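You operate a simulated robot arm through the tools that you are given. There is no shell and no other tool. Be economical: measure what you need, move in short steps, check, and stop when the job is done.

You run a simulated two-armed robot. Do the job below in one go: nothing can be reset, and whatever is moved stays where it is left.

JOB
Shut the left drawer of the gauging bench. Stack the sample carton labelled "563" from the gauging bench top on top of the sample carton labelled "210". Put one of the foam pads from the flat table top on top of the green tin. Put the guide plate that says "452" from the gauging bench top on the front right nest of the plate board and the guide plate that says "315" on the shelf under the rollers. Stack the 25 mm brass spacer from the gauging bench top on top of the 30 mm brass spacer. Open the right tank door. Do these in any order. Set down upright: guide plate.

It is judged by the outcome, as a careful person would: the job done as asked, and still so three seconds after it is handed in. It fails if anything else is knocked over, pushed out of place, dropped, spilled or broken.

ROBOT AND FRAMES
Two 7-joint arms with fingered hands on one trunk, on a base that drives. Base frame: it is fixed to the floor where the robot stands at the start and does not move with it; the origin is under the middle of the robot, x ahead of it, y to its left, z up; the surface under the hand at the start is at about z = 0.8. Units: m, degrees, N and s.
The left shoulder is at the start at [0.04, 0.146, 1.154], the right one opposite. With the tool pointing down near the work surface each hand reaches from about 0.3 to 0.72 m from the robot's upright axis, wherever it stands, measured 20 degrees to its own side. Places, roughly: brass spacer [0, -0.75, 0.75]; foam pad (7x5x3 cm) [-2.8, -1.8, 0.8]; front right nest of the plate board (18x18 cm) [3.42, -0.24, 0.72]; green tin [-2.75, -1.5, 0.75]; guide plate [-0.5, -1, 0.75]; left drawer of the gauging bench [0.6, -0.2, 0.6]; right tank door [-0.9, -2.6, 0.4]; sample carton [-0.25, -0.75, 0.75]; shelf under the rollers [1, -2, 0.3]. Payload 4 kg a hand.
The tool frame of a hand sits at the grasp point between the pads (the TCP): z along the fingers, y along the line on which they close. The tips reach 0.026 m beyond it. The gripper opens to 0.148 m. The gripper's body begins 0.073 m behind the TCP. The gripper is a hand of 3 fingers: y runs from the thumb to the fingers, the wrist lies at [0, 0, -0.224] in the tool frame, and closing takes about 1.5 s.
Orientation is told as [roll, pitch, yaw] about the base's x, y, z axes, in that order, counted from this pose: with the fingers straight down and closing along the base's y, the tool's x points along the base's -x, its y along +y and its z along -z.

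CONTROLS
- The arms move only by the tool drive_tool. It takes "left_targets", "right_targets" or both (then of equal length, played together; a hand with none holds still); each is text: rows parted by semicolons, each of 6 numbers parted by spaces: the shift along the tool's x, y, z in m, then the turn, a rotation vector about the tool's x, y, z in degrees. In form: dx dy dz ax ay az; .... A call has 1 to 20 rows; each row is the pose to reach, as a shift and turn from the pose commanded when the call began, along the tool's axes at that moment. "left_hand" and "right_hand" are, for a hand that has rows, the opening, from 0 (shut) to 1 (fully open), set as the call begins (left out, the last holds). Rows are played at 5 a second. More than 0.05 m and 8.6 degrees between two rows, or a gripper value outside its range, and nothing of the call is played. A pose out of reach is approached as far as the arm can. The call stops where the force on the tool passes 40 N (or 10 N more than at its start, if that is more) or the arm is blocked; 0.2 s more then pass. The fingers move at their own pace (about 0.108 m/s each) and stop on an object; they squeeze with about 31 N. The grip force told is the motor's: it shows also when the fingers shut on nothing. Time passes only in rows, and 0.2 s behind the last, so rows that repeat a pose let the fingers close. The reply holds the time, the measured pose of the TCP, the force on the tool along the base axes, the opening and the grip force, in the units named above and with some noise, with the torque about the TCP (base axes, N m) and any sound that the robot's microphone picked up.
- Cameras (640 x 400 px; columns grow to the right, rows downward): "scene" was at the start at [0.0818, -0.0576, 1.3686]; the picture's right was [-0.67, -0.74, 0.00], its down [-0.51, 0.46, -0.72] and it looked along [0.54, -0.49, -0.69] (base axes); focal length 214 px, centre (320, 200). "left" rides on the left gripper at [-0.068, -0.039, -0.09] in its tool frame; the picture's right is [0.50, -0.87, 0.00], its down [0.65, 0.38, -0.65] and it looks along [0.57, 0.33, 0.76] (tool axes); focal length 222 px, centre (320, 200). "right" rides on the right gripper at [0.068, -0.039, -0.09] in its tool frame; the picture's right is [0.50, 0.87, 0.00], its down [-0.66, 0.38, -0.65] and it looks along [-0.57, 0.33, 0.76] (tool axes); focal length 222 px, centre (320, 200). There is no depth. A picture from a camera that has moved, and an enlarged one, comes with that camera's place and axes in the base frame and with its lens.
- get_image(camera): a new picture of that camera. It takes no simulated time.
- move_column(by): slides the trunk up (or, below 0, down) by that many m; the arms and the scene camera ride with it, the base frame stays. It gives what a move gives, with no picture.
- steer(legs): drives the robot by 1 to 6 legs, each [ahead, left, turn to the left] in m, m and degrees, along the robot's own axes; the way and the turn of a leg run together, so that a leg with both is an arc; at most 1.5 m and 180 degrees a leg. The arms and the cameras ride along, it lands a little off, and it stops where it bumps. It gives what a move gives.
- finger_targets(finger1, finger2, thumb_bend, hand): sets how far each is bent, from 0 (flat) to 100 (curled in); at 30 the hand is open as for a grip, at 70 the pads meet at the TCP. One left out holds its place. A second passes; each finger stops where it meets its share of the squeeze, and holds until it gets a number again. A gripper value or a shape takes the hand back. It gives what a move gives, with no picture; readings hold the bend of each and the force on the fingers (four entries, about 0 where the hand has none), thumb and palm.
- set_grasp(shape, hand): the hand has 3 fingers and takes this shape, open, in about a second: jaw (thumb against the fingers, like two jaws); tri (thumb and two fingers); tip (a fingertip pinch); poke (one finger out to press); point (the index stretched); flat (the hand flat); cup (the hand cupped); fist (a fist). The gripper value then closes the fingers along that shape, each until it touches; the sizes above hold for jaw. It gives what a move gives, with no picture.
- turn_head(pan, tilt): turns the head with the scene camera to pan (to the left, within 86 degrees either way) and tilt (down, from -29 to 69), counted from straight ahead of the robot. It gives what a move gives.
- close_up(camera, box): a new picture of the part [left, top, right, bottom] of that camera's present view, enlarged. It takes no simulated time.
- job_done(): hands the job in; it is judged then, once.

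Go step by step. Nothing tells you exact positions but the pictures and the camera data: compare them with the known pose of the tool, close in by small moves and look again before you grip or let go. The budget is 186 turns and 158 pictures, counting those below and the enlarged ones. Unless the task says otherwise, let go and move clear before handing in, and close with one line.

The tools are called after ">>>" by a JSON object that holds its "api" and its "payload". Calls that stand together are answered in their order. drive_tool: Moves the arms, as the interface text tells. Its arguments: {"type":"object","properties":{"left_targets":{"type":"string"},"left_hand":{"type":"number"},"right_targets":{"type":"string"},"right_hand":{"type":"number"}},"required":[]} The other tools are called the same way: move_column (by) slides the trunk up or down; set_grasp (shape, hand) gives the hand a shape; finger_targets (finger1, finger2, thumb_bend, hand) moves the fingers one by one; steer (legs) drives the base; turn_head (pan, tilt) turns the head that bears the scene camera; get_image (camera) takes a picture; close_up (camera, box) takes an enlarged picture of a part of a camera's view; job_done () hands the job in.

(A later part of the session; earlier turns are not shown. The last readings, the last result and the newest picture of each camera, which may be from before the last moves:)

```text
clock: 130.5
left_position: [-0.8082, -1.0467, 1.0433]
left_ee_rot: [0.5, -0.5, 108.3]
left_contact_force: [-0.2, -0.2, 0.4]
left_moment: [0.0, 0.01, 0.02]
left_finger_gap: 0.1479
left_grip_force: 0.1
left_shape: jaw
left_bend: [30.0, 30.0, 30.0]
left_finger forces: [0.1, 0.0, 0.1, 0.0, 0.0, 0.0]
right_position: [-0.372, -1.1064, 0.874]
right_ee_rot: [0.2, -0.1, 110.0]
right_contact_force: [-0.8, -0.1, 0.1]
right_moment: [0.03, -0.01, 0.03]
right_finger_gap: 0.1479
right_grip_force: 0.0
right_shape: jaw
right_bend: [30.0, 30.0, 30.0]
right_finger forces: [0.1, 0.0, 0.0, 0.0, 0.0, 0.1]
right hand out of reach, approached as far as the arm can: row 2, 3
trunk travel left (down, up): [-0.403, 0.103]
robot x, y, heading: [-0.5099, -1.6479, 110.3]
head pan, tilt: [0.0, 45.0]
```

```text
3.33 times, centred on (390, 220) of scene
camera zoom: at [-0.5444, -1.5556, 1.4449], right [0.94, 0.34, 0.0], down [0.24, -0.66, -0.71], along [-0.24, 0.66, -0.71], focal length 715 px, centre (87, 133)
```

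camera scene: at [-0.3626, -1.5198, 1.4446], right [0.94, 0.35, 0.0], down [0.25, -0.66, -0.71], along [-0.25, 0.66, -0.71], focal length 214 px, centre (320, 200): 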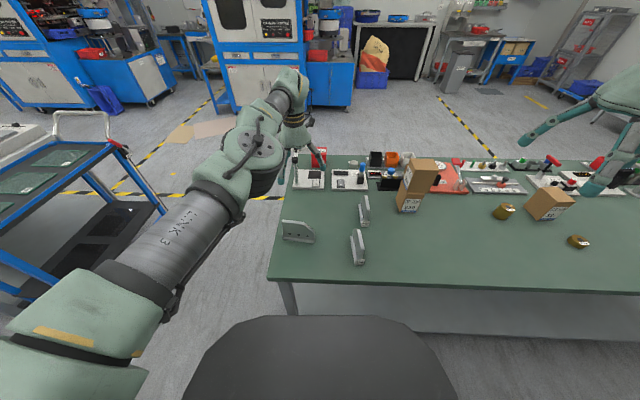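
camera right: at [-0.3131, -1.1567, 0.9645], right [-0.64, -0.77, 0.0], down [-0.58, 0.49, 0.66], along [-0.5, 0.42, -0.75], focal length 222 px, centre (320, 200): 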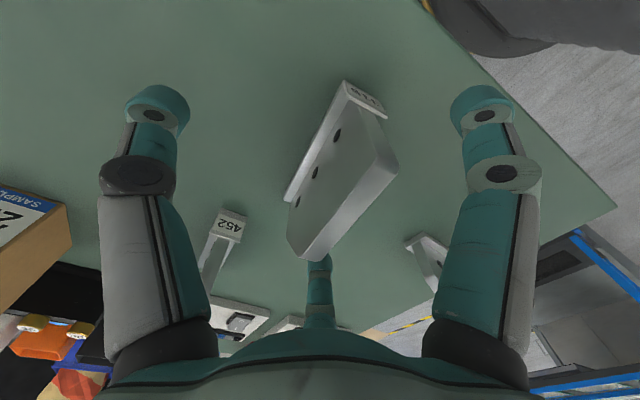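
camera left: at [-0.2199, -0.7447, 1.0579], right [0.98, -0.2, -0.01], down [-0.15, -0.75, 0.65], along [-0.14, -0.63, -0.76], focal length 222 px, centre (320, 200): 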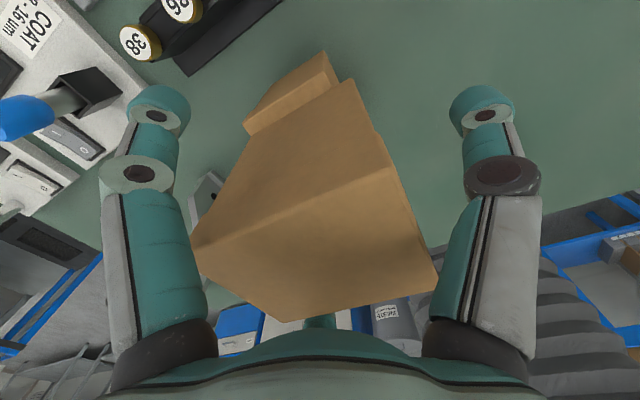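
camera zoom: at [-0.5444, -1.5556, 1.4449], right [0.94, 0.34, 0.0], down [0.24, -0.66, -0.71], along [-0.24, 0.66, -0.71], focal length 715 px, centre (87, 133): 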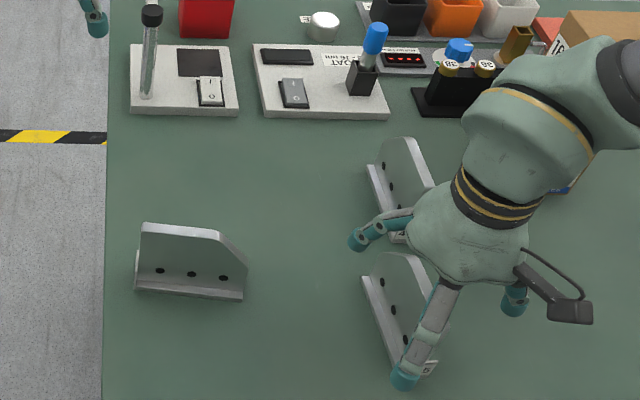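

I'm at an arm limit again because the trunk is high; I raise the hand, lower the trunk by 9 cm, and re-centre.

>>> {"api": "drive_tool", "payload": {"right_targets": "0 0 -0.04 0 0 0;0 0 -0.08 0 0 0;0 0 -0.12 0 0 0"}}

>>> {"api": "move_column", "payload": {"by": -0.05}}

>>> {"api": "drive_tool", "payload": {"right_targets": "-0.0125 0.0075 0 0 0 0;-0.0125 0.0075 0 0 0 0"}}

>>> {"api": "move_column", "payload": {"by": -0.05}}

>>> {"api": "get_image", "payload": {"camera": "right"}}

```text
clock: 131.3
left_position: [-0.8079, -1.0455, 1.0443]
left_ee_rot: [0.5, -0.6, 108.3]
left_contact_force: [0.5, -0.4, 0.5]
left_moment: [0.03, -0.02, -0.01]
left_finger_gap: 0.1478
left_grip_force: 0.1
left_shape: jaw
left_bend: [30.0, 30.0, 30.0]
left_finger forces: [0.1, 0.0, 0.0, 0.1, 0.1, 0.1]
right_position: [-0.371, -1.109, 0.9934]
right_ee_rot: [0.2, 0.0, 110.0]
right_contact_force: [0.2, -0.9, 0.4]
right_moment: [-0.01, 0.0, -0.01]
right_finger_gap: 0.1481
right_grip_force: 0.1
right_shape: jaw
right_bend: [30.0, 30.0, 30.0]
right_finger forces: [0.0, 0.1, 0.0, 0.0, 0.0, 0.0]
trunk travel left (down, up): [-0.403, 0.103]
robot x, y, heading: [-0.5056, -1.6477, 110.1]
head pan, tilt: [0.0, 45.0]
```

```text
clock: 132.2
left_position: [-0.8101, -1.0452, 0.9921]
left_ee_rot: [0.5, -0.7, 108.4]
left_contact_force: [0.3, -0.4, 0.3]
left_moment: [0.03, 0.0, 0.02]
left_finger_gap: 0.1481
left_grip_force: 0.1
left_shape: jaw
left_bend: [30.0, 30.0, 30.0]
left_finger forces: [0.0, 0.0, 0.0, 0.1, 0.0, 0.0]
right_position: [-0.3706, -1.1076, 0.9437]
right_ee_rot: [0.3, -0.1, 110.1]
right_contact_force: [0.0, -0.7, 0.7]
right_moment: [0.01, 0.03, -0.02]
right_finger_gap: 0.1477
right_grip_force: 0.1
right_shape: jaw
right_bend: [30.0, 30.0, 30.0]
right_finger forces: [0.0, 0.0, 0.1, 0.0, 0.1, 0.1]
trunk travel left (down, up): [-0.353, 0.153]
robot x, y, heading: [-0.5085, -1.6469, 110.4]
head pan, tilt: [0.0, 45.0]
```

```text
clock: 132.8
left_position: [-0.8085, -1.045, 0.9928]
left_ee_rot: [0.5, -0.6, 108.2]
left_contact_force: [0.0, 0.3, -0.1]
left_moment: [0.02, 0.0, -0.01]
left_finger_gap: 0.1478
left_grip_force: 0.0
left_shape: jaw
left_bend: [30.0, 30.0, 30.0]
left_finger forces: [0.0, 0.0, 0.0, 0.0, 0.0, 0.0]
right_position: [-0.3821, -1.0984, 0.9437]
right_ee_rot: [0.2, -0.1, 110.1]
right_contact_force: [0.0, -0.6, -0.3]
right_moment: [0.04, 0.01, -0.01]
right_finger_gap: 0.1481
right_grip_force: 0.1
right_shape: jaw
right_bend: [30.0, 30.0, 30.0]
right_finger forces: [0.0, 0.1, 0.1, 0.0, 0.0, 0.0]
trunk travel left (down, up): [-0.353, 0.153]
robot x, y, heading: [-0.5101, -1.6474, 110.0]
head pan, tilt: [0.0, 45.0]
```

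```text
clock: 133.7
left_position: [-0.8082, -1.0441, 0.943]
left_ee_rot: [0.5, -0.5, 108.3]
left_contact_force: [-0.3, -0.2, 0.2]
left_moment: [0.0, 0.01, 0.01]
left_finger_gap: 0.1481
left_grip_force: 0.0
left_shape: jaw
left_bend: [30.0, 30.0, 30.0]
left_finger forces: [0.0, 0.1, 0.0, 0.1, 0.0, 0.1]
right_position: [-0.3821, -1.0993, 0.893]
right_ee_rot: [0.1, -0.1, 110.1]
right_contact_force: [0.1, -0.4, -1.3]
right_moment: [0.01, 0.01, 0.02]
right_finger_gap: 0.1478
right_grip_force: 0.1
right_shape: jaw
right_bend: [30.0, 30.0, 30.0]
right_finger forces: [0.1, 0.0, 0.0, 0.1, 0.1, 0.0]
trunk travel left (down, up): [-0.303, 0.203]
robot x, y, heading: [-0.5107, -1.6465, 110.3]
head pan, tilt: [0.0, 45.0]
```

```text
80 pictures are left
camera right: at [-0.3235, -1.1486, 0.983], right [-0.64, -0.77, 0.0], down [-0.58, 0.49, 0.66], along [-0.5, 0.42, -0.76], focal length 222 px, centre (320, 200)
```

right: 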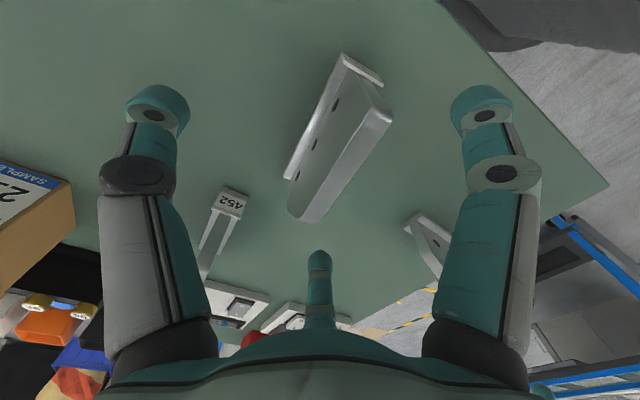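

Well centred; I descend 4 cm and close on the plate.

>>> {"api": "drive_tool", "payload": {"right_targets": "0 -0.003 0.02 0 0 0;0 -0.003 0.038 0 0 0"}}

>>> {"api": "drive_tool", "payload": {"right_targets": "0 0 0 0 0 0;0 0 0 0 0 0;0 0 0 0 0 0;0 0 0 0 0 0;0 0 0 0 0 0;0 0 0 0 0 0;0 0 0 0 0 0;0 0 0 0 0 0;0 0 0 0 0 0", "right_hand": 0}}

>>> {"api": "get_image", "payload": {"camera": "right"}}

>>> {"api": "close_up", "payload": {"camera": "scene", "box": [320, 160, 460, 280]}}

```text
clock: 134.3
left_position: [-0.8087, -1.0449, 0.9421]
left_ee_rot: [0.6, -0.5, 108.3]
left_contact_force: [0.0, -0.4, 0.3]
left_moment: [0.0, -0.03, 0.03]
left_finger_gap: 0.1482
left_grip_force: 0.1
left_shape: jaw
left_bend: [30.0, 30.0, 30.0]
left_finger forces: [0.0, 0.2, 0.0, 0.0, 0.0, 0.1]
right_position: [-0.3812, -1.0979, 0.854]
right_ee_rot: [0.3, -0.2, 110.0]
right_contact_force: [0.3, 0.7, -0.3]
right_moment: [0.02, 0.03, 0.0]
right_finger_gap: 0.1481
right_grip_force: 0.0
right_shape: jaw
right_bend: [30.0, 30.0, 30.0]
right_finger forces: [0.1, 0.0, 0.0, 0.1, 0.1, 0.0]
trunk travel left (down, up): [-0.303, 0.203]
robot x, y, heading: [-0.5086, -1.65, 110.2]
head pan, tilt: [0.0, 45.0]
```

```text
clock: 136.3
left_position: [-0.8094, -1.0451, 0.9441]
left_ee_rot: [0.6, -0.5, 108.3]
left_contact_force: [0.4, 0.0, -0.7]
left_moment: [-0.01, 0.0, 0.05]
left_finger_gap: 0.1481
left_grip_force: 0.0
left_shape: jaw
left_bend: [30.0, 30.0, 30.0]
left_finger forces: [0.0, 0.1, 0.1, 0.1, 0.0, 0.1]
right_position: [-0.3812, -1.099, 0.8545]
right_ee_rot: [0.2, -0.1, 110.0]
right_contact_force: [3.2, 1.3, 9.2]
right_moment: [0.15, -0.27, 0.03]
right_finger_gap: 0.0058
right_grip_force: 31.2
right_shape: jaw
right_bend: [76.0, 78.0, 70.0]
right_finger forces: [23.8, 20.7, 0.0, 0.1, 40.1, 0.0]
trunk travel left (down, up): [-0.303, 0.203]
robot x, y, heading: [-0.5102, -1.6484, 110.2]
head pan, tilt: [0.0, 45.0]
```

```text
79 pictures are left
camera right: at [-0.3218, -1.1488, 0.945], right [-0.64, -0.77, 0.0], down [-0.58, 0.49, 0.66], along [-0.5, 0.42, -0.75], focal length 222 px, centre (320, 200)
```

right: 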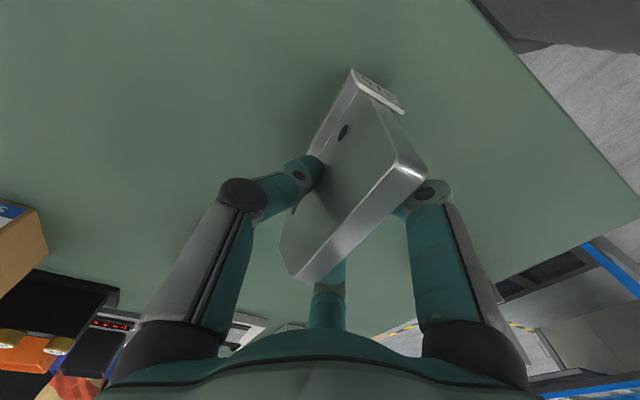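

```text
3.33 times, centred on (390, 220) of scene
camera zoom: at [-0.5446, -1.5554, 1.3448], right [0.94, 0.34, 0.0], down [0.24, -0.66, -0.71], along [-0.24, 0.66, -0.71], focal length 715 px, centre (87, 133)
```

zoom: 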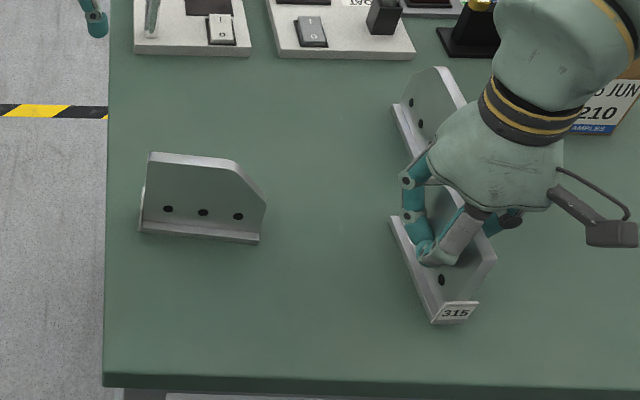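

Plate 315 is gripped. I lift it with the trunk and check.

>>> {"api": "move_column", "payload": {"by": 0.17}}

>>> {"api": "get_image", "payload": {"camera": "right"}}

>>> {"api": "get_image", "payload": {"camera": "scene"}}

```text
clock: 138.2
left_position: [-0.8079, -1.0443, 1.1122]
left_ee_rot: [0.6, -0.5, 108.3]
left_contact_force: [-0.1, 0.9, 0.2]
left_moment: [0.0, -0.02, 0.03]
left_finger_gap: 0.148
left_grip_force: 0.0
left_shape: jaw
left_bend: [30.0, 30.0, 30.0]
left_finger forces: [0.0, 0.0, 0.0, 0.1, 0.0, 0.0]
right_position: [-0.3804, -1.0984, 1.0263]
right_ee_rot: [0.2, 0.0, 110.0]
right_contact_force: [0.0, 1.2, -3.2]
right_moment: [0.0, 0.0, 0.02]
right_finger_gap: 0.0047
right_grip_force: 31.1
right_shape: jaw
right_bend: [76.0, 78.0, 70.0]
right_finger forces: [26.0, 21.7, 0.0, 0.1, 34.4, 0.1]
trunk travel left (down, up): [-0.473, 0.033]
robot x, y, heading: [-0.5127, -1.6448, 110.3]
head pan, tilt: [0.0, 45.0]
```

```text
77 pictures are left
camera right: at [-0.3217, -1.1481, 1.1153], right [-0.64, -0.77, 0.0], down [-0.58, 0.49, 0.66], along [-0.5, 0.42, -0.76], focal length 222 px, centre (320, 200)
```

right: 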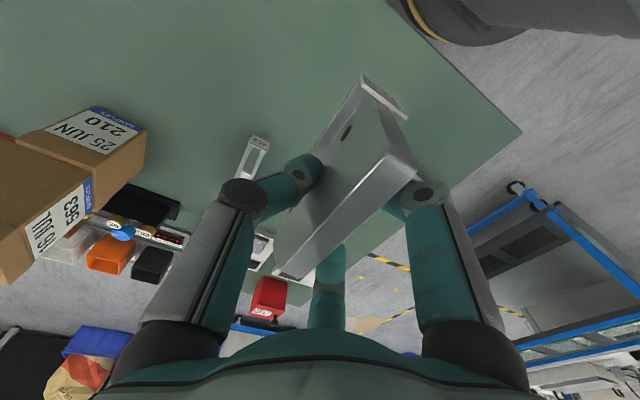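

```text
76 pictures are left
camera scene: at [-0.5446, -1.554, 1.5157], right [0.94, 0.34, 0.0], down [0.24, -0.66, -0.71], along [-0.24, 0.66, -0.71], focal length 214 px, centre (320, 200)
```

scene: 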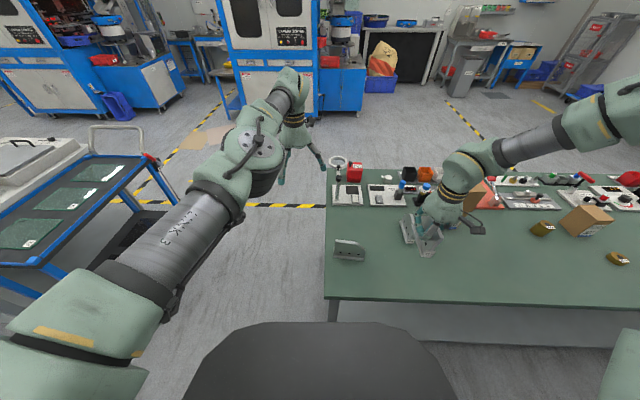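

Plate held securely. Now I drive right 0.456 m to pick plate 452 with the left hand.

>>> {"api": "steer", "payload": {"legs": [[-0.015, -0.456, 0]]}}

>>> {"api": "get_image", "payload": {"camera": "left"}}

>>> {"api": "get_image", "payload": {"camera": "scene"}}

```text
clock: 141.0
left_position: [-0.3717, -0.8997, 1.1135]
left_ee_rot: [0.5, -0.5, 108.6]
left_contact_force: [1.0, -0.5, 0.8]
left_moment: [-0.02, -0.02, -0.01]
left_finger_gap: 0.148
left_grip_force: 0.0
left_shape: jaw
left_bend: [30.0, 30.0, 30.0]
left_finger forces: [0.1, 0.0, 0.0, 0.0, 0.0, 0.1]
right_position: [0.0565, -0.9513, 1.0251]
right_ee_rot: [0.1, 0.1, 110.2]
right_contact_force: [-0.4, -0.5, -2.3]
right_moment: [0.03, -0.03, -0.04]
right_finger_gap: 0.0049
right_grip_force: 31.4
right_shape: jaw
right_bend: [76.0, 78.0, 70.0]
right_finger forces: [26.1, 21.8, 0.1, 0.0, 34.4, 0.1]
trunk travel left (down, up): [-0.473, 0.033]
robot x, y, heading: [-0.0666, -1.4996, 110.4]
head pan, tilt: [0.0, 45.0]
```

```text
75 pictures are left
camera left: at [-0.3553, -0.8237, 1.2037], right [0.98, -0.2, -0.01], down [-0.14, -0.75, 0.65], along [-0.14, -0.64, -0.76], focal length 222 px, centre (320, 200)
```

left: 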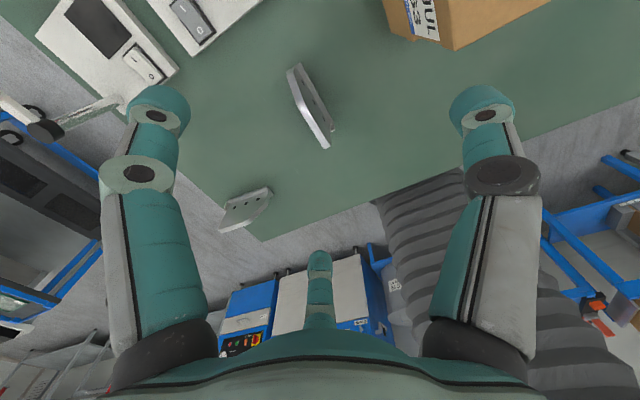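

```text
74 pictures are left
camera scene: at [-0.1063, -1.4083, 1.5155], right [0.94, 0.35, 0.0], down [0.25, -0.66, -0.71], along [-0.25, 0.66, -0.71], focal length 214 px, centre (320, 200)
```

scene: 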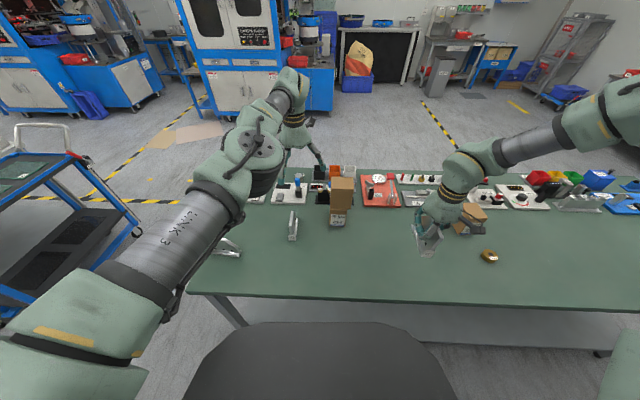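

Plate 452's centre is about (-0.392, -0.928). I centre the left hand over it and come down in stages.

>>> {"api": "drive_tool", "payload": {"left_targets": "0.01 0.014 0 0 0 0;0.02 0.028 0 0 0 0;0.02 0.028 0.03 0 0 0;0.02 0.028 0.06 0 0 0"}}

>>> {"api": "move_column", "payload": {"by": -0.11}}

>>> {"api": "get_image", "payload": {"camera": "left"}}

>>> {"api": "close_up", "payload": {"camera": "scene", "box": [240, 140, 380, 260]}}

```text
clock: 142.0
left_position: [-0.3954, -0.9041, 1.0493]
left_ee_rot: [0.6, -0.4, 108.6]
left_contact_force: [-0.4, 0.3, 0.3]
left_moment: [0.02, -0.03, -0.03]
left_finger_gap: 0.1479
left_grip_force: 0.1
left_shape: jaw
left_bend: [30.0, 30.0, 30.0]
left_finger forces: [0.0, 0.0, 0.1, 0.0, 0.1, 0.1]
left hand out of reach, approached as far as the arm can: row 1, 2, 3, 4
right_position: [0.0573, -0.9508, 1.0254]
right_ee_rot: [0.3, 0.0, 110.2]
right_contact_force: [-0.6, -0.5, -3.4]
right_moment: [-0.02, 0.03, -0.01]
right_finger_gap: 0.0046
right_grip_force: 30.6
right_shape: jaw
right_bend: [76.0, 78.0, 70.0]
right_finger forces: [26.2, 21.8, 0.0, 0.0, 34.5, 0.1]
trunk travel left (down, up): [-0.473, 0.033]
robot x, y, heading: [-0.0667, -1.5022, 110.3]
head pan, tilt: [0.0, 45.0]
```

```text
clock: 143.4
left_position: [-0.3944, -0.9027, 0.9395]
left_ee_rot: [0.5, -0.4, 108.7]
left_contact_force: [-0.4, 0.5, 0.3]
left_moment: [0.01, -0.03, 0.01]
left_finger_gap: 0.1477
left_grip_force: 0.0
left_shape: jaw
left_bend: [30.0, 30.0, 30.0]
left_finger forces: [0.0, 0.0, 0.0, 0.0, 0.0, 0.1]
right_position: [0.0577, -0.9528, 0.9141]
right_ee_rot: [0.2, 0.0, 110.2]
right_contact_force: [0.0, -0.3, -2.9]
right_moment: [-0.01, -0.02, -0.05]
right_finger_gap: 0.0048
right_grip_force: 30.9
right_shape: jaw
right_bend: [76.0, 78.0, 70.0]
right_finger forces: [26.2, 21.8, 0.0, 0.0, 34.4, 0.0]
trunk travel left (down, up): [-0.363, 0.143]
robot x, y, heading: [-0.069, -1.4994, 110.7]
head pan, tilt: [0.0, 45.0]
```

```text
73 pictures are left
camera left: at [-0.3789, -0.8272, 1.0289], right [0.98, -0.2, -0.01], down [-0.14, -0.74, 0.65], along [-0.14, -0.64, -0.76], focal length 222 px, centre (320, 200)
```

left: 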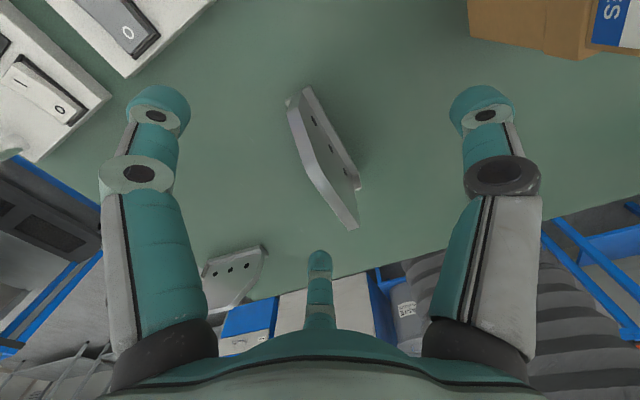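

```text
3.33 times, centred on (310, 200) of scene
camera zoom: at [-0.1044, -1.408, 1.4043], right [0.94, 0.35, 0.0], down [0.25, -0.66, -0.71], along [-0.25, 0.66, -0.71], focal length 715 px, centre (353, 200)
```

zoom: 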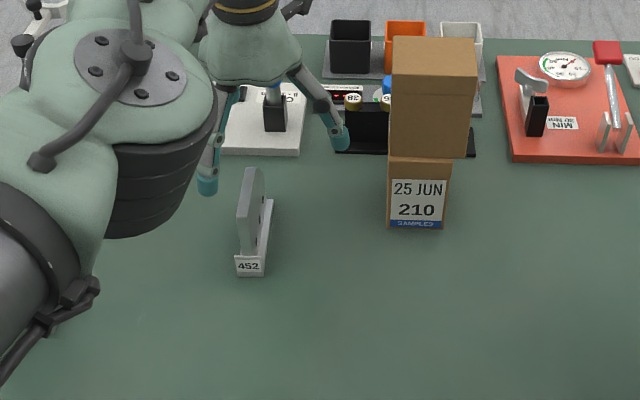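

The plate is about 7 mm left and 24 mm behind hand centre; I correct with the arm.

>>> {"api": "drive_tool", "payload": {"left_targets": "0.012 0.004 0 0 0 0;0.024 0.007 0 0 0 0;0.024 0.007 0.01 0 0 0"}}

>>> {"api": "get_image", "payload": {"camera": "left"}}

```text
clock: 144.2
left_position: [-0.3989, -0.9041, 0.9252]
left_ee_rot: [0.6, -0.3, 108.6]
left_contact_force: [-0.3, 0.6, 0.3]
left_moment: [-0.02, -0.02, -0.03]
left_finger_gap: 0.1479
left_grip_force: 0.0
left_shape: jaw
left_bend: [30.0, 30.0, 30.0]
left_finger forces: [0.0, 0.0, 0.0, 0.0, 0.0, 0.0]
left hand out of reach, approached as far as the arm can: row 1, 2, 3
right_position: [0.0578, -0.9522, 0.9146]
right_ee_rot: [0.2, 0.0, 110.3]
right_contact_force: [0.2, 0.2, -3.1]
right_moment: [0.02, 0.02, 0.0]
right_finger_gap: 0.0046
right_grip_force: 31.0
right_shape: jaw
right_bend: [76.0, 78.0, 70.0]
right_finger forces: [26.0, 21.9, 0.0, 0.0, 34.5, 0.1]
trunk travel left (down, up): [-0.363, 0.143]
robot x, y, heading: [-0.071, -1.4994, 110.1]
head pan, tilt: [0.0, 45.0]
```

```text
71 pictures are left
camera left: at [-0.383, -0.8286, 1.0152], right [0.98, -0.2, -0.01], down [-0.14, -0.74, 0.65], along [-0.14, -0.64, -0.76], focal length 222 px, centre (320, 200)
```

left: 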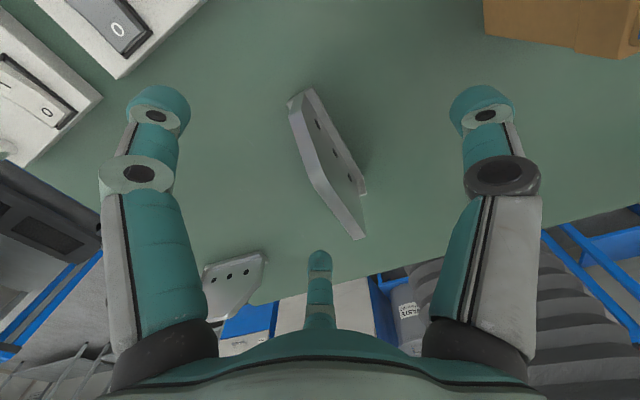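

The left arm is at a joint limit, so I'll position with the base instead; first I raise the right hand so the trunk can lower further.

>>> {"api": "drive_tool", "payload": {"right_targets": "0 0 -0.04 0 0 0;0 0 -0.08 0 0 0;0 0 -0.12 0 0 0"}}

>>> {"api": "steer", "payload": {"legs": [[-0.026, 0.002, 0]]}}

>>> {"api": "get_image", "payload": {"camera": "left"}}

```text
clock: 145.0
left_position: [-0.3987, -0.9061, 0.9258]
left_ee_rot: [0.6, -0.3, 108.6]
left_contact_force: [-0.9, 0.8, 1.2]
left_moment: [0.01, -0.02, -0.03]
left_finger_gap: 0.1478
left_grip_force: 0.1
left_shape: jaw
left_bend: [30.0, 30.0, 30.0]
left_finger forces: [0.0, 0.0, 0.1, 0.1, 0.1, 0.1]
right_position: [0.0567, -0.95, 1.0328]
right_ee_rot: [0.1, 0.0, 110.4]
right_contact_force: [0.2, -0.4, -3.4]
right_moment: [-0.04, -0.03, -0.03]
right_finger_gap: 0.0049
right_grip_force: 30.9
right_shape: jaw
right_bend: [76.0, 78.0, 70.0]
right_finger forces: [26.4, 22.2, 0.1, 0.1, 34.3, 0.0]
trunk travel left (down, up): [-0.363, 0.143]
robot x, y, heading: [-0.0692, -1.5017, 110.4]
head pan, tilt: [0.0, 45.0]
```

```text
clock: 145.8
left_position: [-0.3944, -0.9259, 0.9218]
left_ee_rot: [0.6, 0.0, 108.6]
left_contact_force: [0.5, 0.2, -0.1]
left_moment: [-0.04, 0.0, 0.01]
left_finger_gap: 0.1478
left_grip_force: 0.1
left_shape: jaw
left_bend: [30.0, 30.0, 30.0]
left_finger forces: [0.0, 0.0, 0.1, 0.1, 0.0, 0.1]
right_position: [0.0617, -0.968, 1.0302]
right_ee_rot: [0.1, 0.2, 110.3]
right_contact_force: [-0.4, -0.2, -3.5]
right_moment: [-0.05, 0.0, -0.03]
right_finger_gap: 0.005
right_grip_force: 31.1
right_shape: jaw
right_bend: [76.0, 78.0, 70.0]
right_finger forces: [26.3, 22.1, 0.0, 0.0, 34.4, 0.0]
trunk travel left (down, up): [-0.363, 0.143]
robot x, y, heading: [-0.062, -1.5209, 110.4]
head pan, tilt: [0.0, 45.0]
```

```text
70 pictures are left
camera left: at [-0.3775, -0.8481, 1.0111], right [0.98, -0.2, -0.01], down [-0.14, -0.74, 0.66], along [-0.14, -0.64, -0.75], focal length 222 px, centre (320, 200)
```

left: 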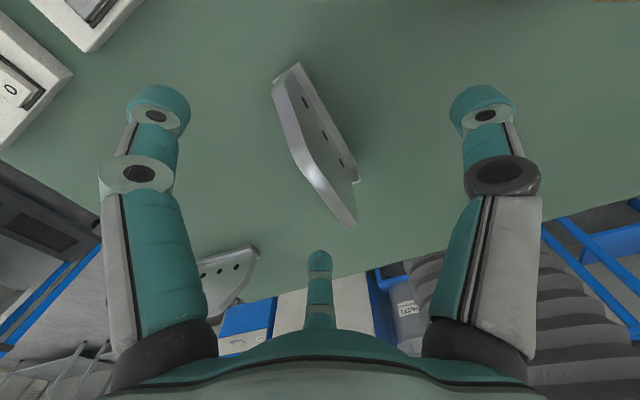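

Centred within 5 mm; I lower the trunk to grip height.

>>> {"api": "drive_tool", "payload": {"left_targets": "0 0.005 0 0 0 0;0 0.005 0 0 0 0"}}

>>> {"api": "move_column", "payload": {"by": -0.035}}

>>> {"api": "move_column", "payload": {"by": -0.032}}

>>> {"api": "get_image", "payload": {"camera": "left"}}

```text
clock: 146.4
left_position: [-0.3982, -0.9296, 0.9255]
left_ee_rot: [0.5, -0.1, 108.5]
left_contact_force: [0.3, -0.2, 0.5]
left_moment: [-0.04, 0.04, -0.02]
left_finger_gap: 0.1476
left_grip_force: 0.0
left_shape: jaw
left_bend: [30.0, 30.0, 30.0]
left_finger forces: [0.1, 0.1, 0.0, 0.0, 0.1, 0.0]
right_position: [0.0628, -0.9708, 1.0318]
right_ee_rot: [0.2, 0.1, 110.3]
right_contact_force: [-0.3, -0.2, -4.3]
right_moment: [-0.01, -0.01, 0.02]
right_finger_gap: 0.0049
right_grip_force: 30.6
right_shape: jaw
right_bend: [76.0, 78.0, 70.0]
right_finger forces: [26.4, 22.1, 0.0, 0.1, 34.4, 0.0]
trunk travel left (down, up): [-0.363, 0.143]
robot x, y, heading: [-0.0606, -1.5257, 110.3]
head pan, tilt: [0.0, 45.0]
```

```text
clock: 147.2
left_position: [-0.3979, -0.931, 0.8899]
left_ee_rot: [0.5, -0.4, 108.6]
left_contact_force: [-0.1, 0.0, -0.6]
left_moment: [0.05, -0.05, -0.03]
left_finger_gap: 0.1479
left_grip_force: 0.0
left_shape: jaw
left_bend: [30.0, 30.0, 30.0]
left_finger forces: [0.0, 0.1, 0.0, 0.1, 0.0, 0.0]
right_position: [0.0632, -0.9741, 0.9993]
right_ee_rot: [0.2, 0.0, 110.2]
right_contact_force: [0.0, -0.3, -3.4]
right_moment: [0.0, -0.02, 0.0]
right_finger_gap: 0.0048
right_grip_force: 31.3
right_shape: jaw
right_bend: [76.0, 78.0, 70.0]
right_finger forces: [26.4, 22.1, 0.0, 0.1, 34.4, 0.1]
trunk travel left (down, up): [-0.328, 0.178]
robot x, y, heading: [-0.0615, -1.527, 110.4]
head pan, tilt: [0.0, 45.0]
```

```text
clock: 148.0
left_position: [-0.3978, -0.9318, 0.8586]
left_ee_rot: [0.6, -0.2, 108.6]
left_contact_force: [0.4, 0.4, 0.0]
left_moment: [0.03, -0.03, 0.02]
left_finger_gap: 0.1478
left_grip_force: 0.1
left_shape: jaw
left_bend: [30.0, 30.0, 30.0]
left_finger forces: [0.1, 0.0, 0.0, 0.0, 0.1, 0.1]
right_position: [0.0636, -0.9741, 0.9664]
right_ee_rot: [0.2, 0.0, 110.2]
right_contact_force: [-0.2, -0.4, -4.3]
right_moment: [-0.01, -0.01, -0.02]
right_finger_gap: 0.0046
right_grip_force: 31.3
right_shape: jaw
right_bend: [76.0, 78.0, 70.0]
right_finger forces: [26.4, 22.2, 0.1, 0.0, 34.4, 0.1]
trunk travel left (down, up): [-0.296, 0.21]
robot x, y, heading: [-0.0659, -1.526, 110.2]
head pan, tilt: [0.0, 45.0]
```

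```text
69 pictures are left
camera left: at [-0.3814, -0.8542, 0.9486], right [0.98, -0.2, -0.01], down [-0.14, -0.74, 0.66], along [-0.14, -0.64, -0.76], focal length 222 px, centre (320, 200)
```

left: 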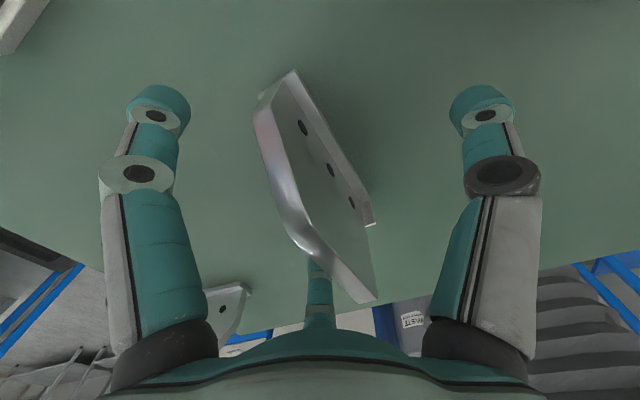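

Good; I close the left hand on plate 452.

>>> {"api": "drive_tool", "payload": {"left_targets": "0 0 0 0 0 0;0 0 0 0 0 0;0 0 0 0 0 0;0 0 0 0 0 0;0 0 0 0 0 0;0 0 0 0 0 0;0 0 0 0 0 0;0 0 0 0 0 0;0 0 0 0 0 0", "left_hand": 0}}

>>> {"api": "move_column", "payload": {"by": 0.15}}

>>> {"api": "get_image", "payload": {"camera": "left"}}

>>> {"api": "get_image", "payload": {"camera": "scene"}}

```text
clock: 150.0
left_position: [-0.3984, -0.9306, 0.8592]
left_ee_rot: [0.6, -0.2, 108.6]
left_contact_force: [2.0, 0.5, 0.2]
left_moment: [0.03, -0.06, -0.04]
left_finger_gap: 0.0117
left_grip_force: 30.7
left_shape: jaw
left_bend: [77.0, 76.0, 70.0]
left_finger forces: [22.8, 23.3, 0.0, 0.0, 33.1, 0.0]
right_position: [0.0637, -0.9724, 0.9665]
right_ee_rot: [0.3, 0.1, 110.4]
right_contact_force: [0.0, -0.6, -4.3]
right_moment: [-0.01, -0.02, 0.0]
right_finger_gap: 0.0047
right_grip_force: 30.1
right_shape: jaw
right_bend: [76.0, 78.0, 70.0]
right_finger forces: [26.5, 22.0, 0.0, 0.0, 34.3, 0.0]
trunk travel left (down, up): [-0.296, 0.21]
robot x, y, heading: [-0.0624, -1.5262, 110.3]
head pan, tilt: [0.0, 45.0]
```

```text
clock: 151.7
left_position: [-0.3982, -0.9302, 1.0092]
left_ee_rot: [0.6, -0.2, 108.7]
left_contact_force: [0.5, 0.7, -3.2]
left_moment: [0.06, -0.01, 0.03]
left_finger_gap: 0.0113
left_grip_force: 31.1
left_shape: jaw
left_bend: [77.0, 76.0, 70.0]
left_finger forces: [24.1, 24.0, 0.1, 0.0, 31.7, 0.0]
right_position: [0.0625, -0.9722, 1.1174]
right_ee_rot: [0.2, 0.1, 110.3]
right_contact_force: [-0.3, 0.6, -2.9]
right_moment: [-0.05, -0.02, -0.02]
right_finger_gap: 0.0049
right_grip_force: 31.0
right_shape: jaw
right_bend: [76.0, 78.0, 70.0]
right_finger forces: [26.4, 22.2, 0.1, 0.0, 34.4, 0.0]
trunk travel left (down, up): [-0.446, 0.06]
robot x, y, heading: [-0.0637, -1.524, 110.4]
head pan, tilt: [0.0, 45.0]
```

```text
68 pictures are left
camera left: at [-0.3815, -0.8536, 1.0986], right [0.98, -0.2, -0.01], down [-0.14, -0.74, 0.66], along [-0.14, -0.64, -0.75], focal length 222 px, centre (320, 200)
```

left: 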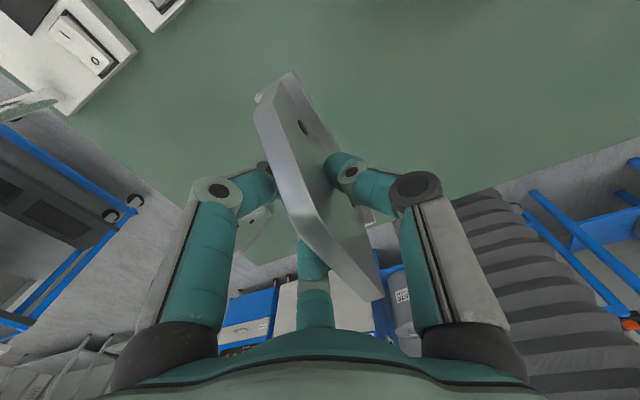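

```text
67 pictures are left
camera scene: at [-0.0979, -1.4311, 1.4885], right [0.94, 0.35, 0.0], down [0.25, -0.66, -0.71], along [-0.25, 0.66, -0.71], focal length 214 px, centre (320, 200)
```

scene: 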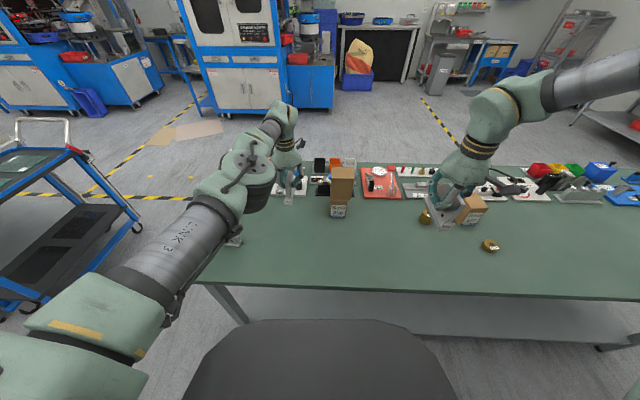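

Both plates are held. Before driving I look right toward the roller fixture.

>>> {"api": "turn_head", "payload": {"pan": -86, "tilt": 30}}

>>> {"api": "get_image", "payload": {"camera": "scene"}}

```text
clock: 153.3
left_position: [-0.3976, -0.9308, 1.0087]
left_ee_rot: [0.6, -0.2, 108.6]
left_contact_force: [1.1, -0.1, -4.2]
left_moment: [-0.01, 0.07, 0.0]
left_finger_gap: 0.0113
left_grip_force: 30.6
left_shape: jaw
left_bend: [77.0, 76.0, 70.0]
left_finger forces: [24.1, 24.3, 0.1, 0.0, 31.6, 0.1]
right_position: [0.0625, -0.9723, 1.1173]
right_ee_rot: [0.2, 0.0, 110.3]
right_contact_force: [0.0, 0.3, -2.9]
right_moment: [0.01, 0.0, 0.01]
right_finger_gap: 0.0048
right_grip_force: 30.9
right_shape: jaw
right_bend: [76.0, 78.0, 70.0]
right_finger forces: [26.4, 22.2, 0.0, 0.0, 34.4, 0.0]
trunk travel left (down, up): [-0.446, 0.06]
robot x, y, heading: [-0.0667, -1.5297, 110.4]
head pan, tilt: [-85.9, 30.0]
```

```text
66 pictures are left
camera scene: at [0.0127, -1.4699, 1.511], right [0.41, -0.91, 0.0], down [-0.46, -0.21, -0.87], along [0.79, 0.36, -0.5], focal length 214 px, centre (320, 200)
```

scene: 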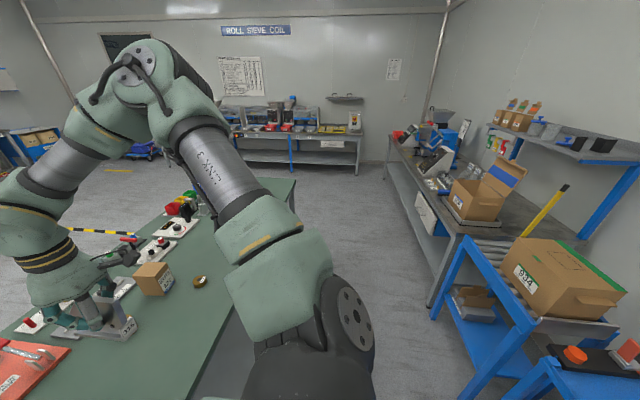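

The roller stand with its low shelf is at right (carton 934 on top). I zoom in on it.

>>> {"api": "close_up", "payload": {"camera": "scene", "box": [420, 200, 640, 400]}}

```text
2.00 times, centred on (530, 300) of scene
camera zoom: at [0.0127, -1.4699, 1.511], right [0.41, -0.91, 0.0], down [-0.46, -0.21, -0.87], along [0.79, 0.36, -0.5], focal length 429 px, centre (-100, 0)
```

zoom: 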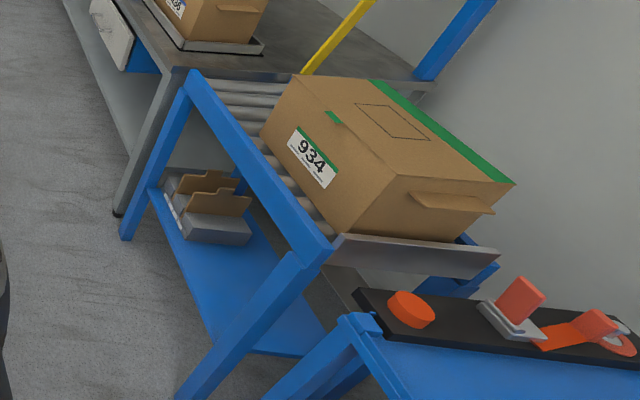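

The shelf front is under a beam, so the hand must lean outward ~40° when placing 315. I'll set 315 back down on the bench here and re-grip it with a tilted hand. First lower.

>>> {"api": "turn_head", "payload": {"pan": -10, "tilt": 45}}

>>> {"api": "move_column", "payload": {"by": -0.11}}

>>> {"api": "drive_tool", "payload": {"right_targets": "0 0 0.04 0 0 0;0 0 0.08 0 0 0;0 0 0.12 0 0 0;0 0 0.14 0 0 0"}}

>>> {"api": "get_image", "payload": {"camera": "scene"}}

```text
clock: 154.8
left_position: [-0.3983, -0.9295, 1.009]
left_ee_rot: [0.6, -0.3, 108.6]
left_contact_force: [-0.4, -0.2, -3.9]
left_moment: [-0.01, 0.03, -0.03]
left_finger_gap: 0.0111
left_grip_force: 31.1
left_shape: jaw
left_bend: [77.0, 76.0, 70.0]
left_finger forces: [24.1, 24.2, 0.0, 0.1, 31.6, 0.1]
right_position: [0.0627, -0.9724, 1.1159]
right_ee_rot: [0.2, -0.1, 110.3]
right_contact_force: [0.2, -0.1, -2.9]
right_moment: [0.05, -0.02, 0.01]
right_finger_gap: 0.0048
right_grip_force: 30.4
right_shape: jaw
right_bend: [76.0, 78.0, 70.0]
right_finger forces: [26.5, 22.2, 0.0, 0.0, 34.4, 0.0]
trunk travel left (down, up): [-0.446, 0.06]
robot x, y, heading: [-0.0641, -1.5261, 110.3]
head pan, tilt: [-10.0, 45.0]
```

```text
clock: 156.2
left_position: [-0.399, -0.9304, 0.8977]
left_ee_rot: [0.6, -0.3, 108.6]
left_contact_force: [0.5, -0.7, -4.0]
left_moment: [0.01, 0.01, 0.02]
left_finger_gap: 0.0115
left_grip_force: 30.8
left_shape: jaw
left_bend: [77.0, 76.0, 70.0]
left_finger forces: [24.2, 24.3, 0.0, 0.0, 31.5, 0.1]
right_position: [0.0622, -0.9731, 1.0056]
right_ee_rot: [0.2, 0.0, 110.4]
right_contact_force: [-0.5, 0.3, -3.8]
right_moment: [0.0, -0.04, -0.05]
right_finger_gap: 0.0049
right_grip_force: 31.1
right_shape: jaw
right_bend: [76.0, 78.0, 70.0]
right_finger forces: [26.5, 22.3, 0.0, 0.1, 34.4, 0.0]
trunk travel left (down, up): [-0.336, 0.17]
robot x, y, heading: [-0.0646, -1.5253, 110.7]
head pan, tilt: [-10.0, 45.0]
```

```text
clock: 157.2
left_position: [-0.3981, -0.9289, 0.897]
left_ee_rot: [0.6, 0.0, 108.6]
left_contact_force: [0.1, -0.5, -3.7]
left_moment: [0.03, 0.01, 0.03]
left_finger_gap: 0.0111
left_grip_force: 31.0
left_shape: jaw
left_bend: [77.0, 76.0, 70.0]
left_finger forces: [0.0, 24.3, 0.1, 0.1, 31.6, 0.0]
right_position: [0.0632, -0.9736, 0.8659]
right_ee_rot: [0.2, 0.0, 110.4]
right_contact_force: [-0.2, 0.9, -3.5]
right_moment: [0.01, -0.03, -0.01]
right_finger_gap: 0.0047
right_grip_force: 31.8
right_shape: jaw
right_bend: [76.0, 78.0, 70.0]
right_finger forces: [26.9, 22.6, 0.0, 0.0, 34.3, 0.1]
trunk travel left (down, up): [-0.336, 0.17]
robot x, y, heading: [-0.0608, -1.5239, 110.3]
head pan, tilt: [-10.0, 45.0]
```

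```text
64 pictures are left
camera scene: at [-0.0842, -1.4268, 1.3773], right [0.98, 0.18, 0.0], down [0.13, -0.7, -0.71], along [-0.13, 0.69, -0.71], focal length 214 px, centre (320, 200)
```

scene: 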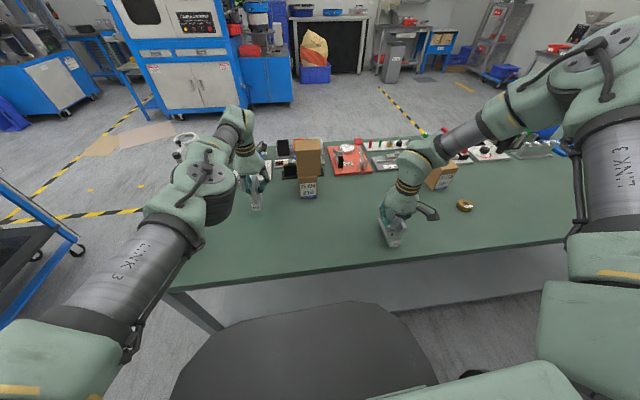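

I lower 315 the last centimetre until it touches, then release.

>>> {"api": "drive_tool", "payload": {"right_targets": "0 0 0.005 0 0 0;0 0 0.009 0 0 0;0 0 0.012 0 0 0;0 0 0.014 0 0 0"}}

>>> {"api": "close_up", "payload": {"camera": "scene", "box": [350, 150, 470, 260]}}

```text
clock: 158.2
left_position: [-0.3986, -0.9317, 0.9007]
left_ee_rot: [0.5, -0.2, 108.5]
left_contact_force: [-0.6, -0.4, -3.0]
left_moment: [0.0, 0.03, 0.02]
left_finger_gap: 0.011
left_grip_force: 31.6
left_shape: jaw
left_bend: [77.0, 76.0, 70.0]
left_finger forces: [0.0, 24.3, 0.1, 0.1, 31.7, 0.1]
right_position: [0.0604, -0.9738, 0.8546]
right_ee_rot: [0.2, -0.3, 110.4]
right_contact_force: [-0.6, -2.8, 19.4]
right_moment: [0.02, -0.11, 0.03]
right_finger_gap: 0.0046
right_grip_force: 30.7
right_shape: jaw
right_bend: [76.0, 78.0, 70.0]
right_finger forces: [32.3, 28.9, 0.0, 0.1, 38.0, 0.0]
trunk travel left (down, up): [-0.336, 0.17]
robot x, y, heading: [-0.0659, -1.526, 110.2]
head pan, tilt: [-10.0, 45.0]
```

```text
3.64 times, centred on (410, 205) of scene
camera zoom: at [-0.085, -1.4307, 1.3777], right [0.98, 0.18, 0.0], down [0.13, -0.69, -0.71], along [-0.13, 0.7, -0.71], focal length 780 px, centre (-7, 182)
```

zoom: 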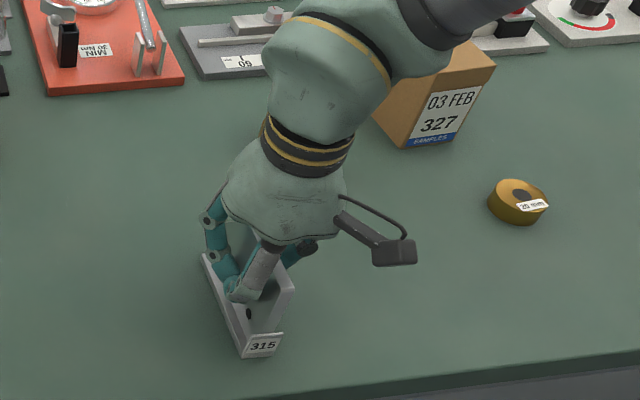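

I release 315, and check the left hand's hold as finger 1's force reads zero.

>>> {"api": "drive_tool", "payload": {"right_targets": "0 0 0 0 0 0;0 0 0 0 0 0;0 0 0 0 0 0;0 0 0 0 0 0;0 0 0 0 0 0", "right_hand": 0.6}}

>>> {"api": "get_image", "payload": {"camera": "left"}}

>>> {"api": "get_image", "payload": {"camera": "right"}}

```text
clock: 159.4
left_position: [-0.3979, -0.931, 0.8983]
left_ee_rot: [0.7, -0.2, 108.6]
left_contact_force: [0.2, 0.2, -3.9]
left_moment: [-0.01, 0.01, -0.01]
left_finger_gap: 0.0113
left_grip_force: 31.1
left_shape: jaw
left_bend: [77.0, 76.0, 70.0]
left_finger forces: [0.1, 24.3, 0.0, 0.0, 31.6, 0.0]
right_position: [0.0624, -0.9729, 0.8524]
right_ee_rot: [0.1, 0.1, 110.4]
right_contact_force: [0.0, -0.3, 0.0]
right_moment: [-0.02, 0.03, 0.0]
right_finger_gap: 0.0887
right_grip_force: 0.1
right_shape: jaw
right_bend: [32.0, 32.0, 70.0]
right_finger forces: [0.0, 0.0, 0.0, 0.0, 0.4, 0.0]
trunk travel left (down, up): [-0.336, 0.17]
robot x, y, heading: [-0.0651, -1.5234, 110.8]
head pan, tilt: [-10.0, 45.0]
```

```text
62 pictures are left
camera left: at [-0.3815, -0.8541, 0.988], right [0.98, -0.2, -0.01], down [-0.14, -0.74, 0.66], along [-0.14, -0.64, -0.76], focal length 222 px, centre (320, 200)
```

left: 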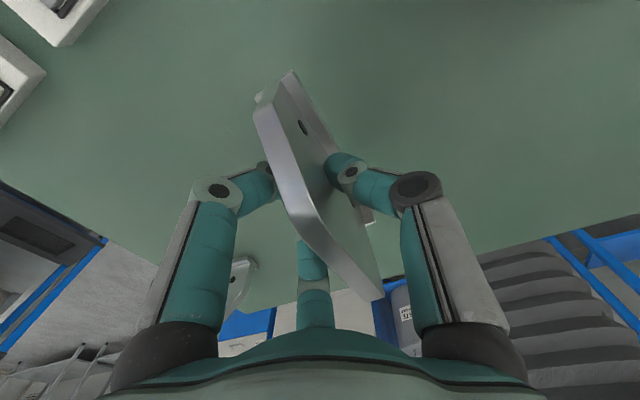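

```text
61 pictures are left
camera right: at [0.1218, -1.0225, 0.9421], right [-0.64, -0.77, 0.0], down [-0.58, 0.48, 0.65], along [-0.51, 0.42, -0.76], focal length 222 px, centre (320, 200)
```

right: 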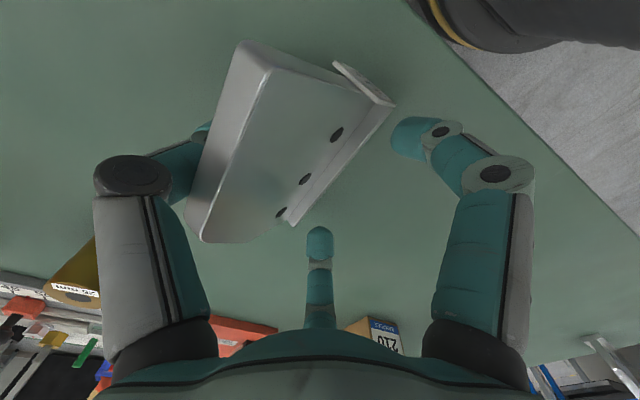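

The plate seems to lean against the thumb; I look from the scene camera.

>>> {"api": "close_up", "payload": {"camera": "scene", "box": [350, 150, 470, 260]}}

```text
3.64 times, centred on (410, 205) of scene
camera zoom: at [-0.0842, -1.4281, 1.3774], right [0.98, 0.18, 0.0], down [0.13, -0.7, -0.71], along [-0.13, 0.7, -0.71], focal length 780 px, centre (-7, 182)
```

zoom: 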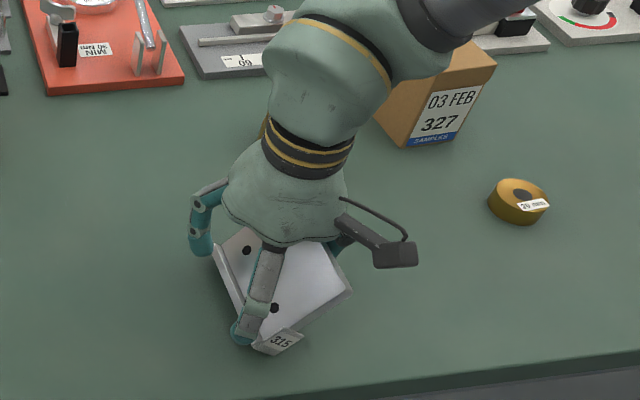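

I take a tighter close-up to judge the tilt.

>>> {"api": "close_up", "payload": {"camera": "scene", "box": [395, 200, 450, 250]}}

```text
8.00 times, centred on (422, 225) of scene
camera zoom: at [-0.0842, -1.4281, 1.3774], right [0.98, 0.18, 0.0], down [0.13, -0.7, -0.71], along [-0.13, 0.7, -0.71], focal length 1716 px, centre (-500, 0)
```

zoom: 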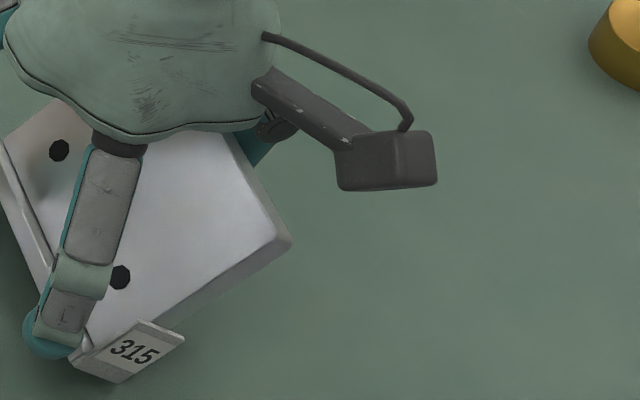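

Plate 315 has tipped to the right and rests on the thumb. I'll spread the two fingers away while the thumb keeps supporting it, then swing it upright with the thumb.

>>> {"api": "finger_targets", "payload": {"hand": "right", "finger1": 12, "finger2": 12}}

>>> {"api": "get_image", "payload": {"camera": "right"}}

```text
clock: 160.4
left_position: [-0.398, -0.9308, 0.8978]
left_ee_rot: [0.6, -0.3, 108.6]
left_contact_force: [-0.1, 0.6, -3.6]
left_moment: [0.06, 0.0, 0.0]
left_finger_gap: 0.0114
left_grip_force: 30.9
left_shape: jaw
left_bend: [77.0, 76.0, 70.0]
left_finger forces: [0.1, 24.3, 0.0, 0.1, 31.7, 0.0]
right_position: [0.0612, -0.9735, 0.8526]
right_ee_rot: [0.1, 0.0, 110.4]
right_contact_force: [0.2, -0.2, 0.5]
right_moment: [-0.04, 0.04, 0.0]
right_finger_gap: 0.1216
right_grip_force: 0.1
right_shape: fingers
right_bend: [12.0, 12.0, 70.0]
right_finger forces: [0.1, 0.0, 0.1, 0.0, 0.5, 0.0]
trunk travel left (down, up): [-0.336, 0.17]
robot x, y, heading: [-0.0635, -1.5234, 110.3]
head pan, tilt: [-10.0, 45.0]
```

```text
58 pictures are left
camera right: at [0.1217, -1.0223, 0.9421], right [-0.64, -0.77, 0.0], down [-0.58, 0.48, 0.65], along [-0.51, 0.42, -0.76], focal length 222 px, centre (320, 200)
```

right: 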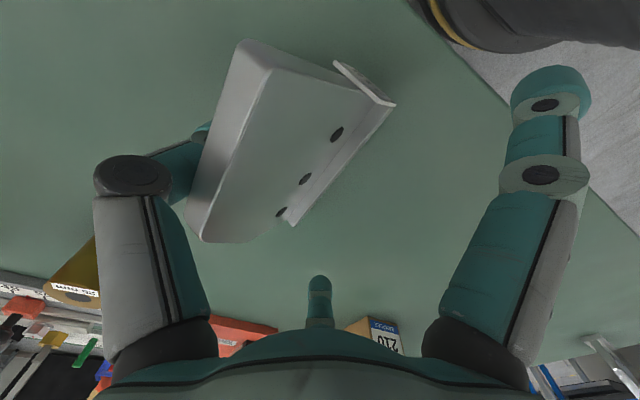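

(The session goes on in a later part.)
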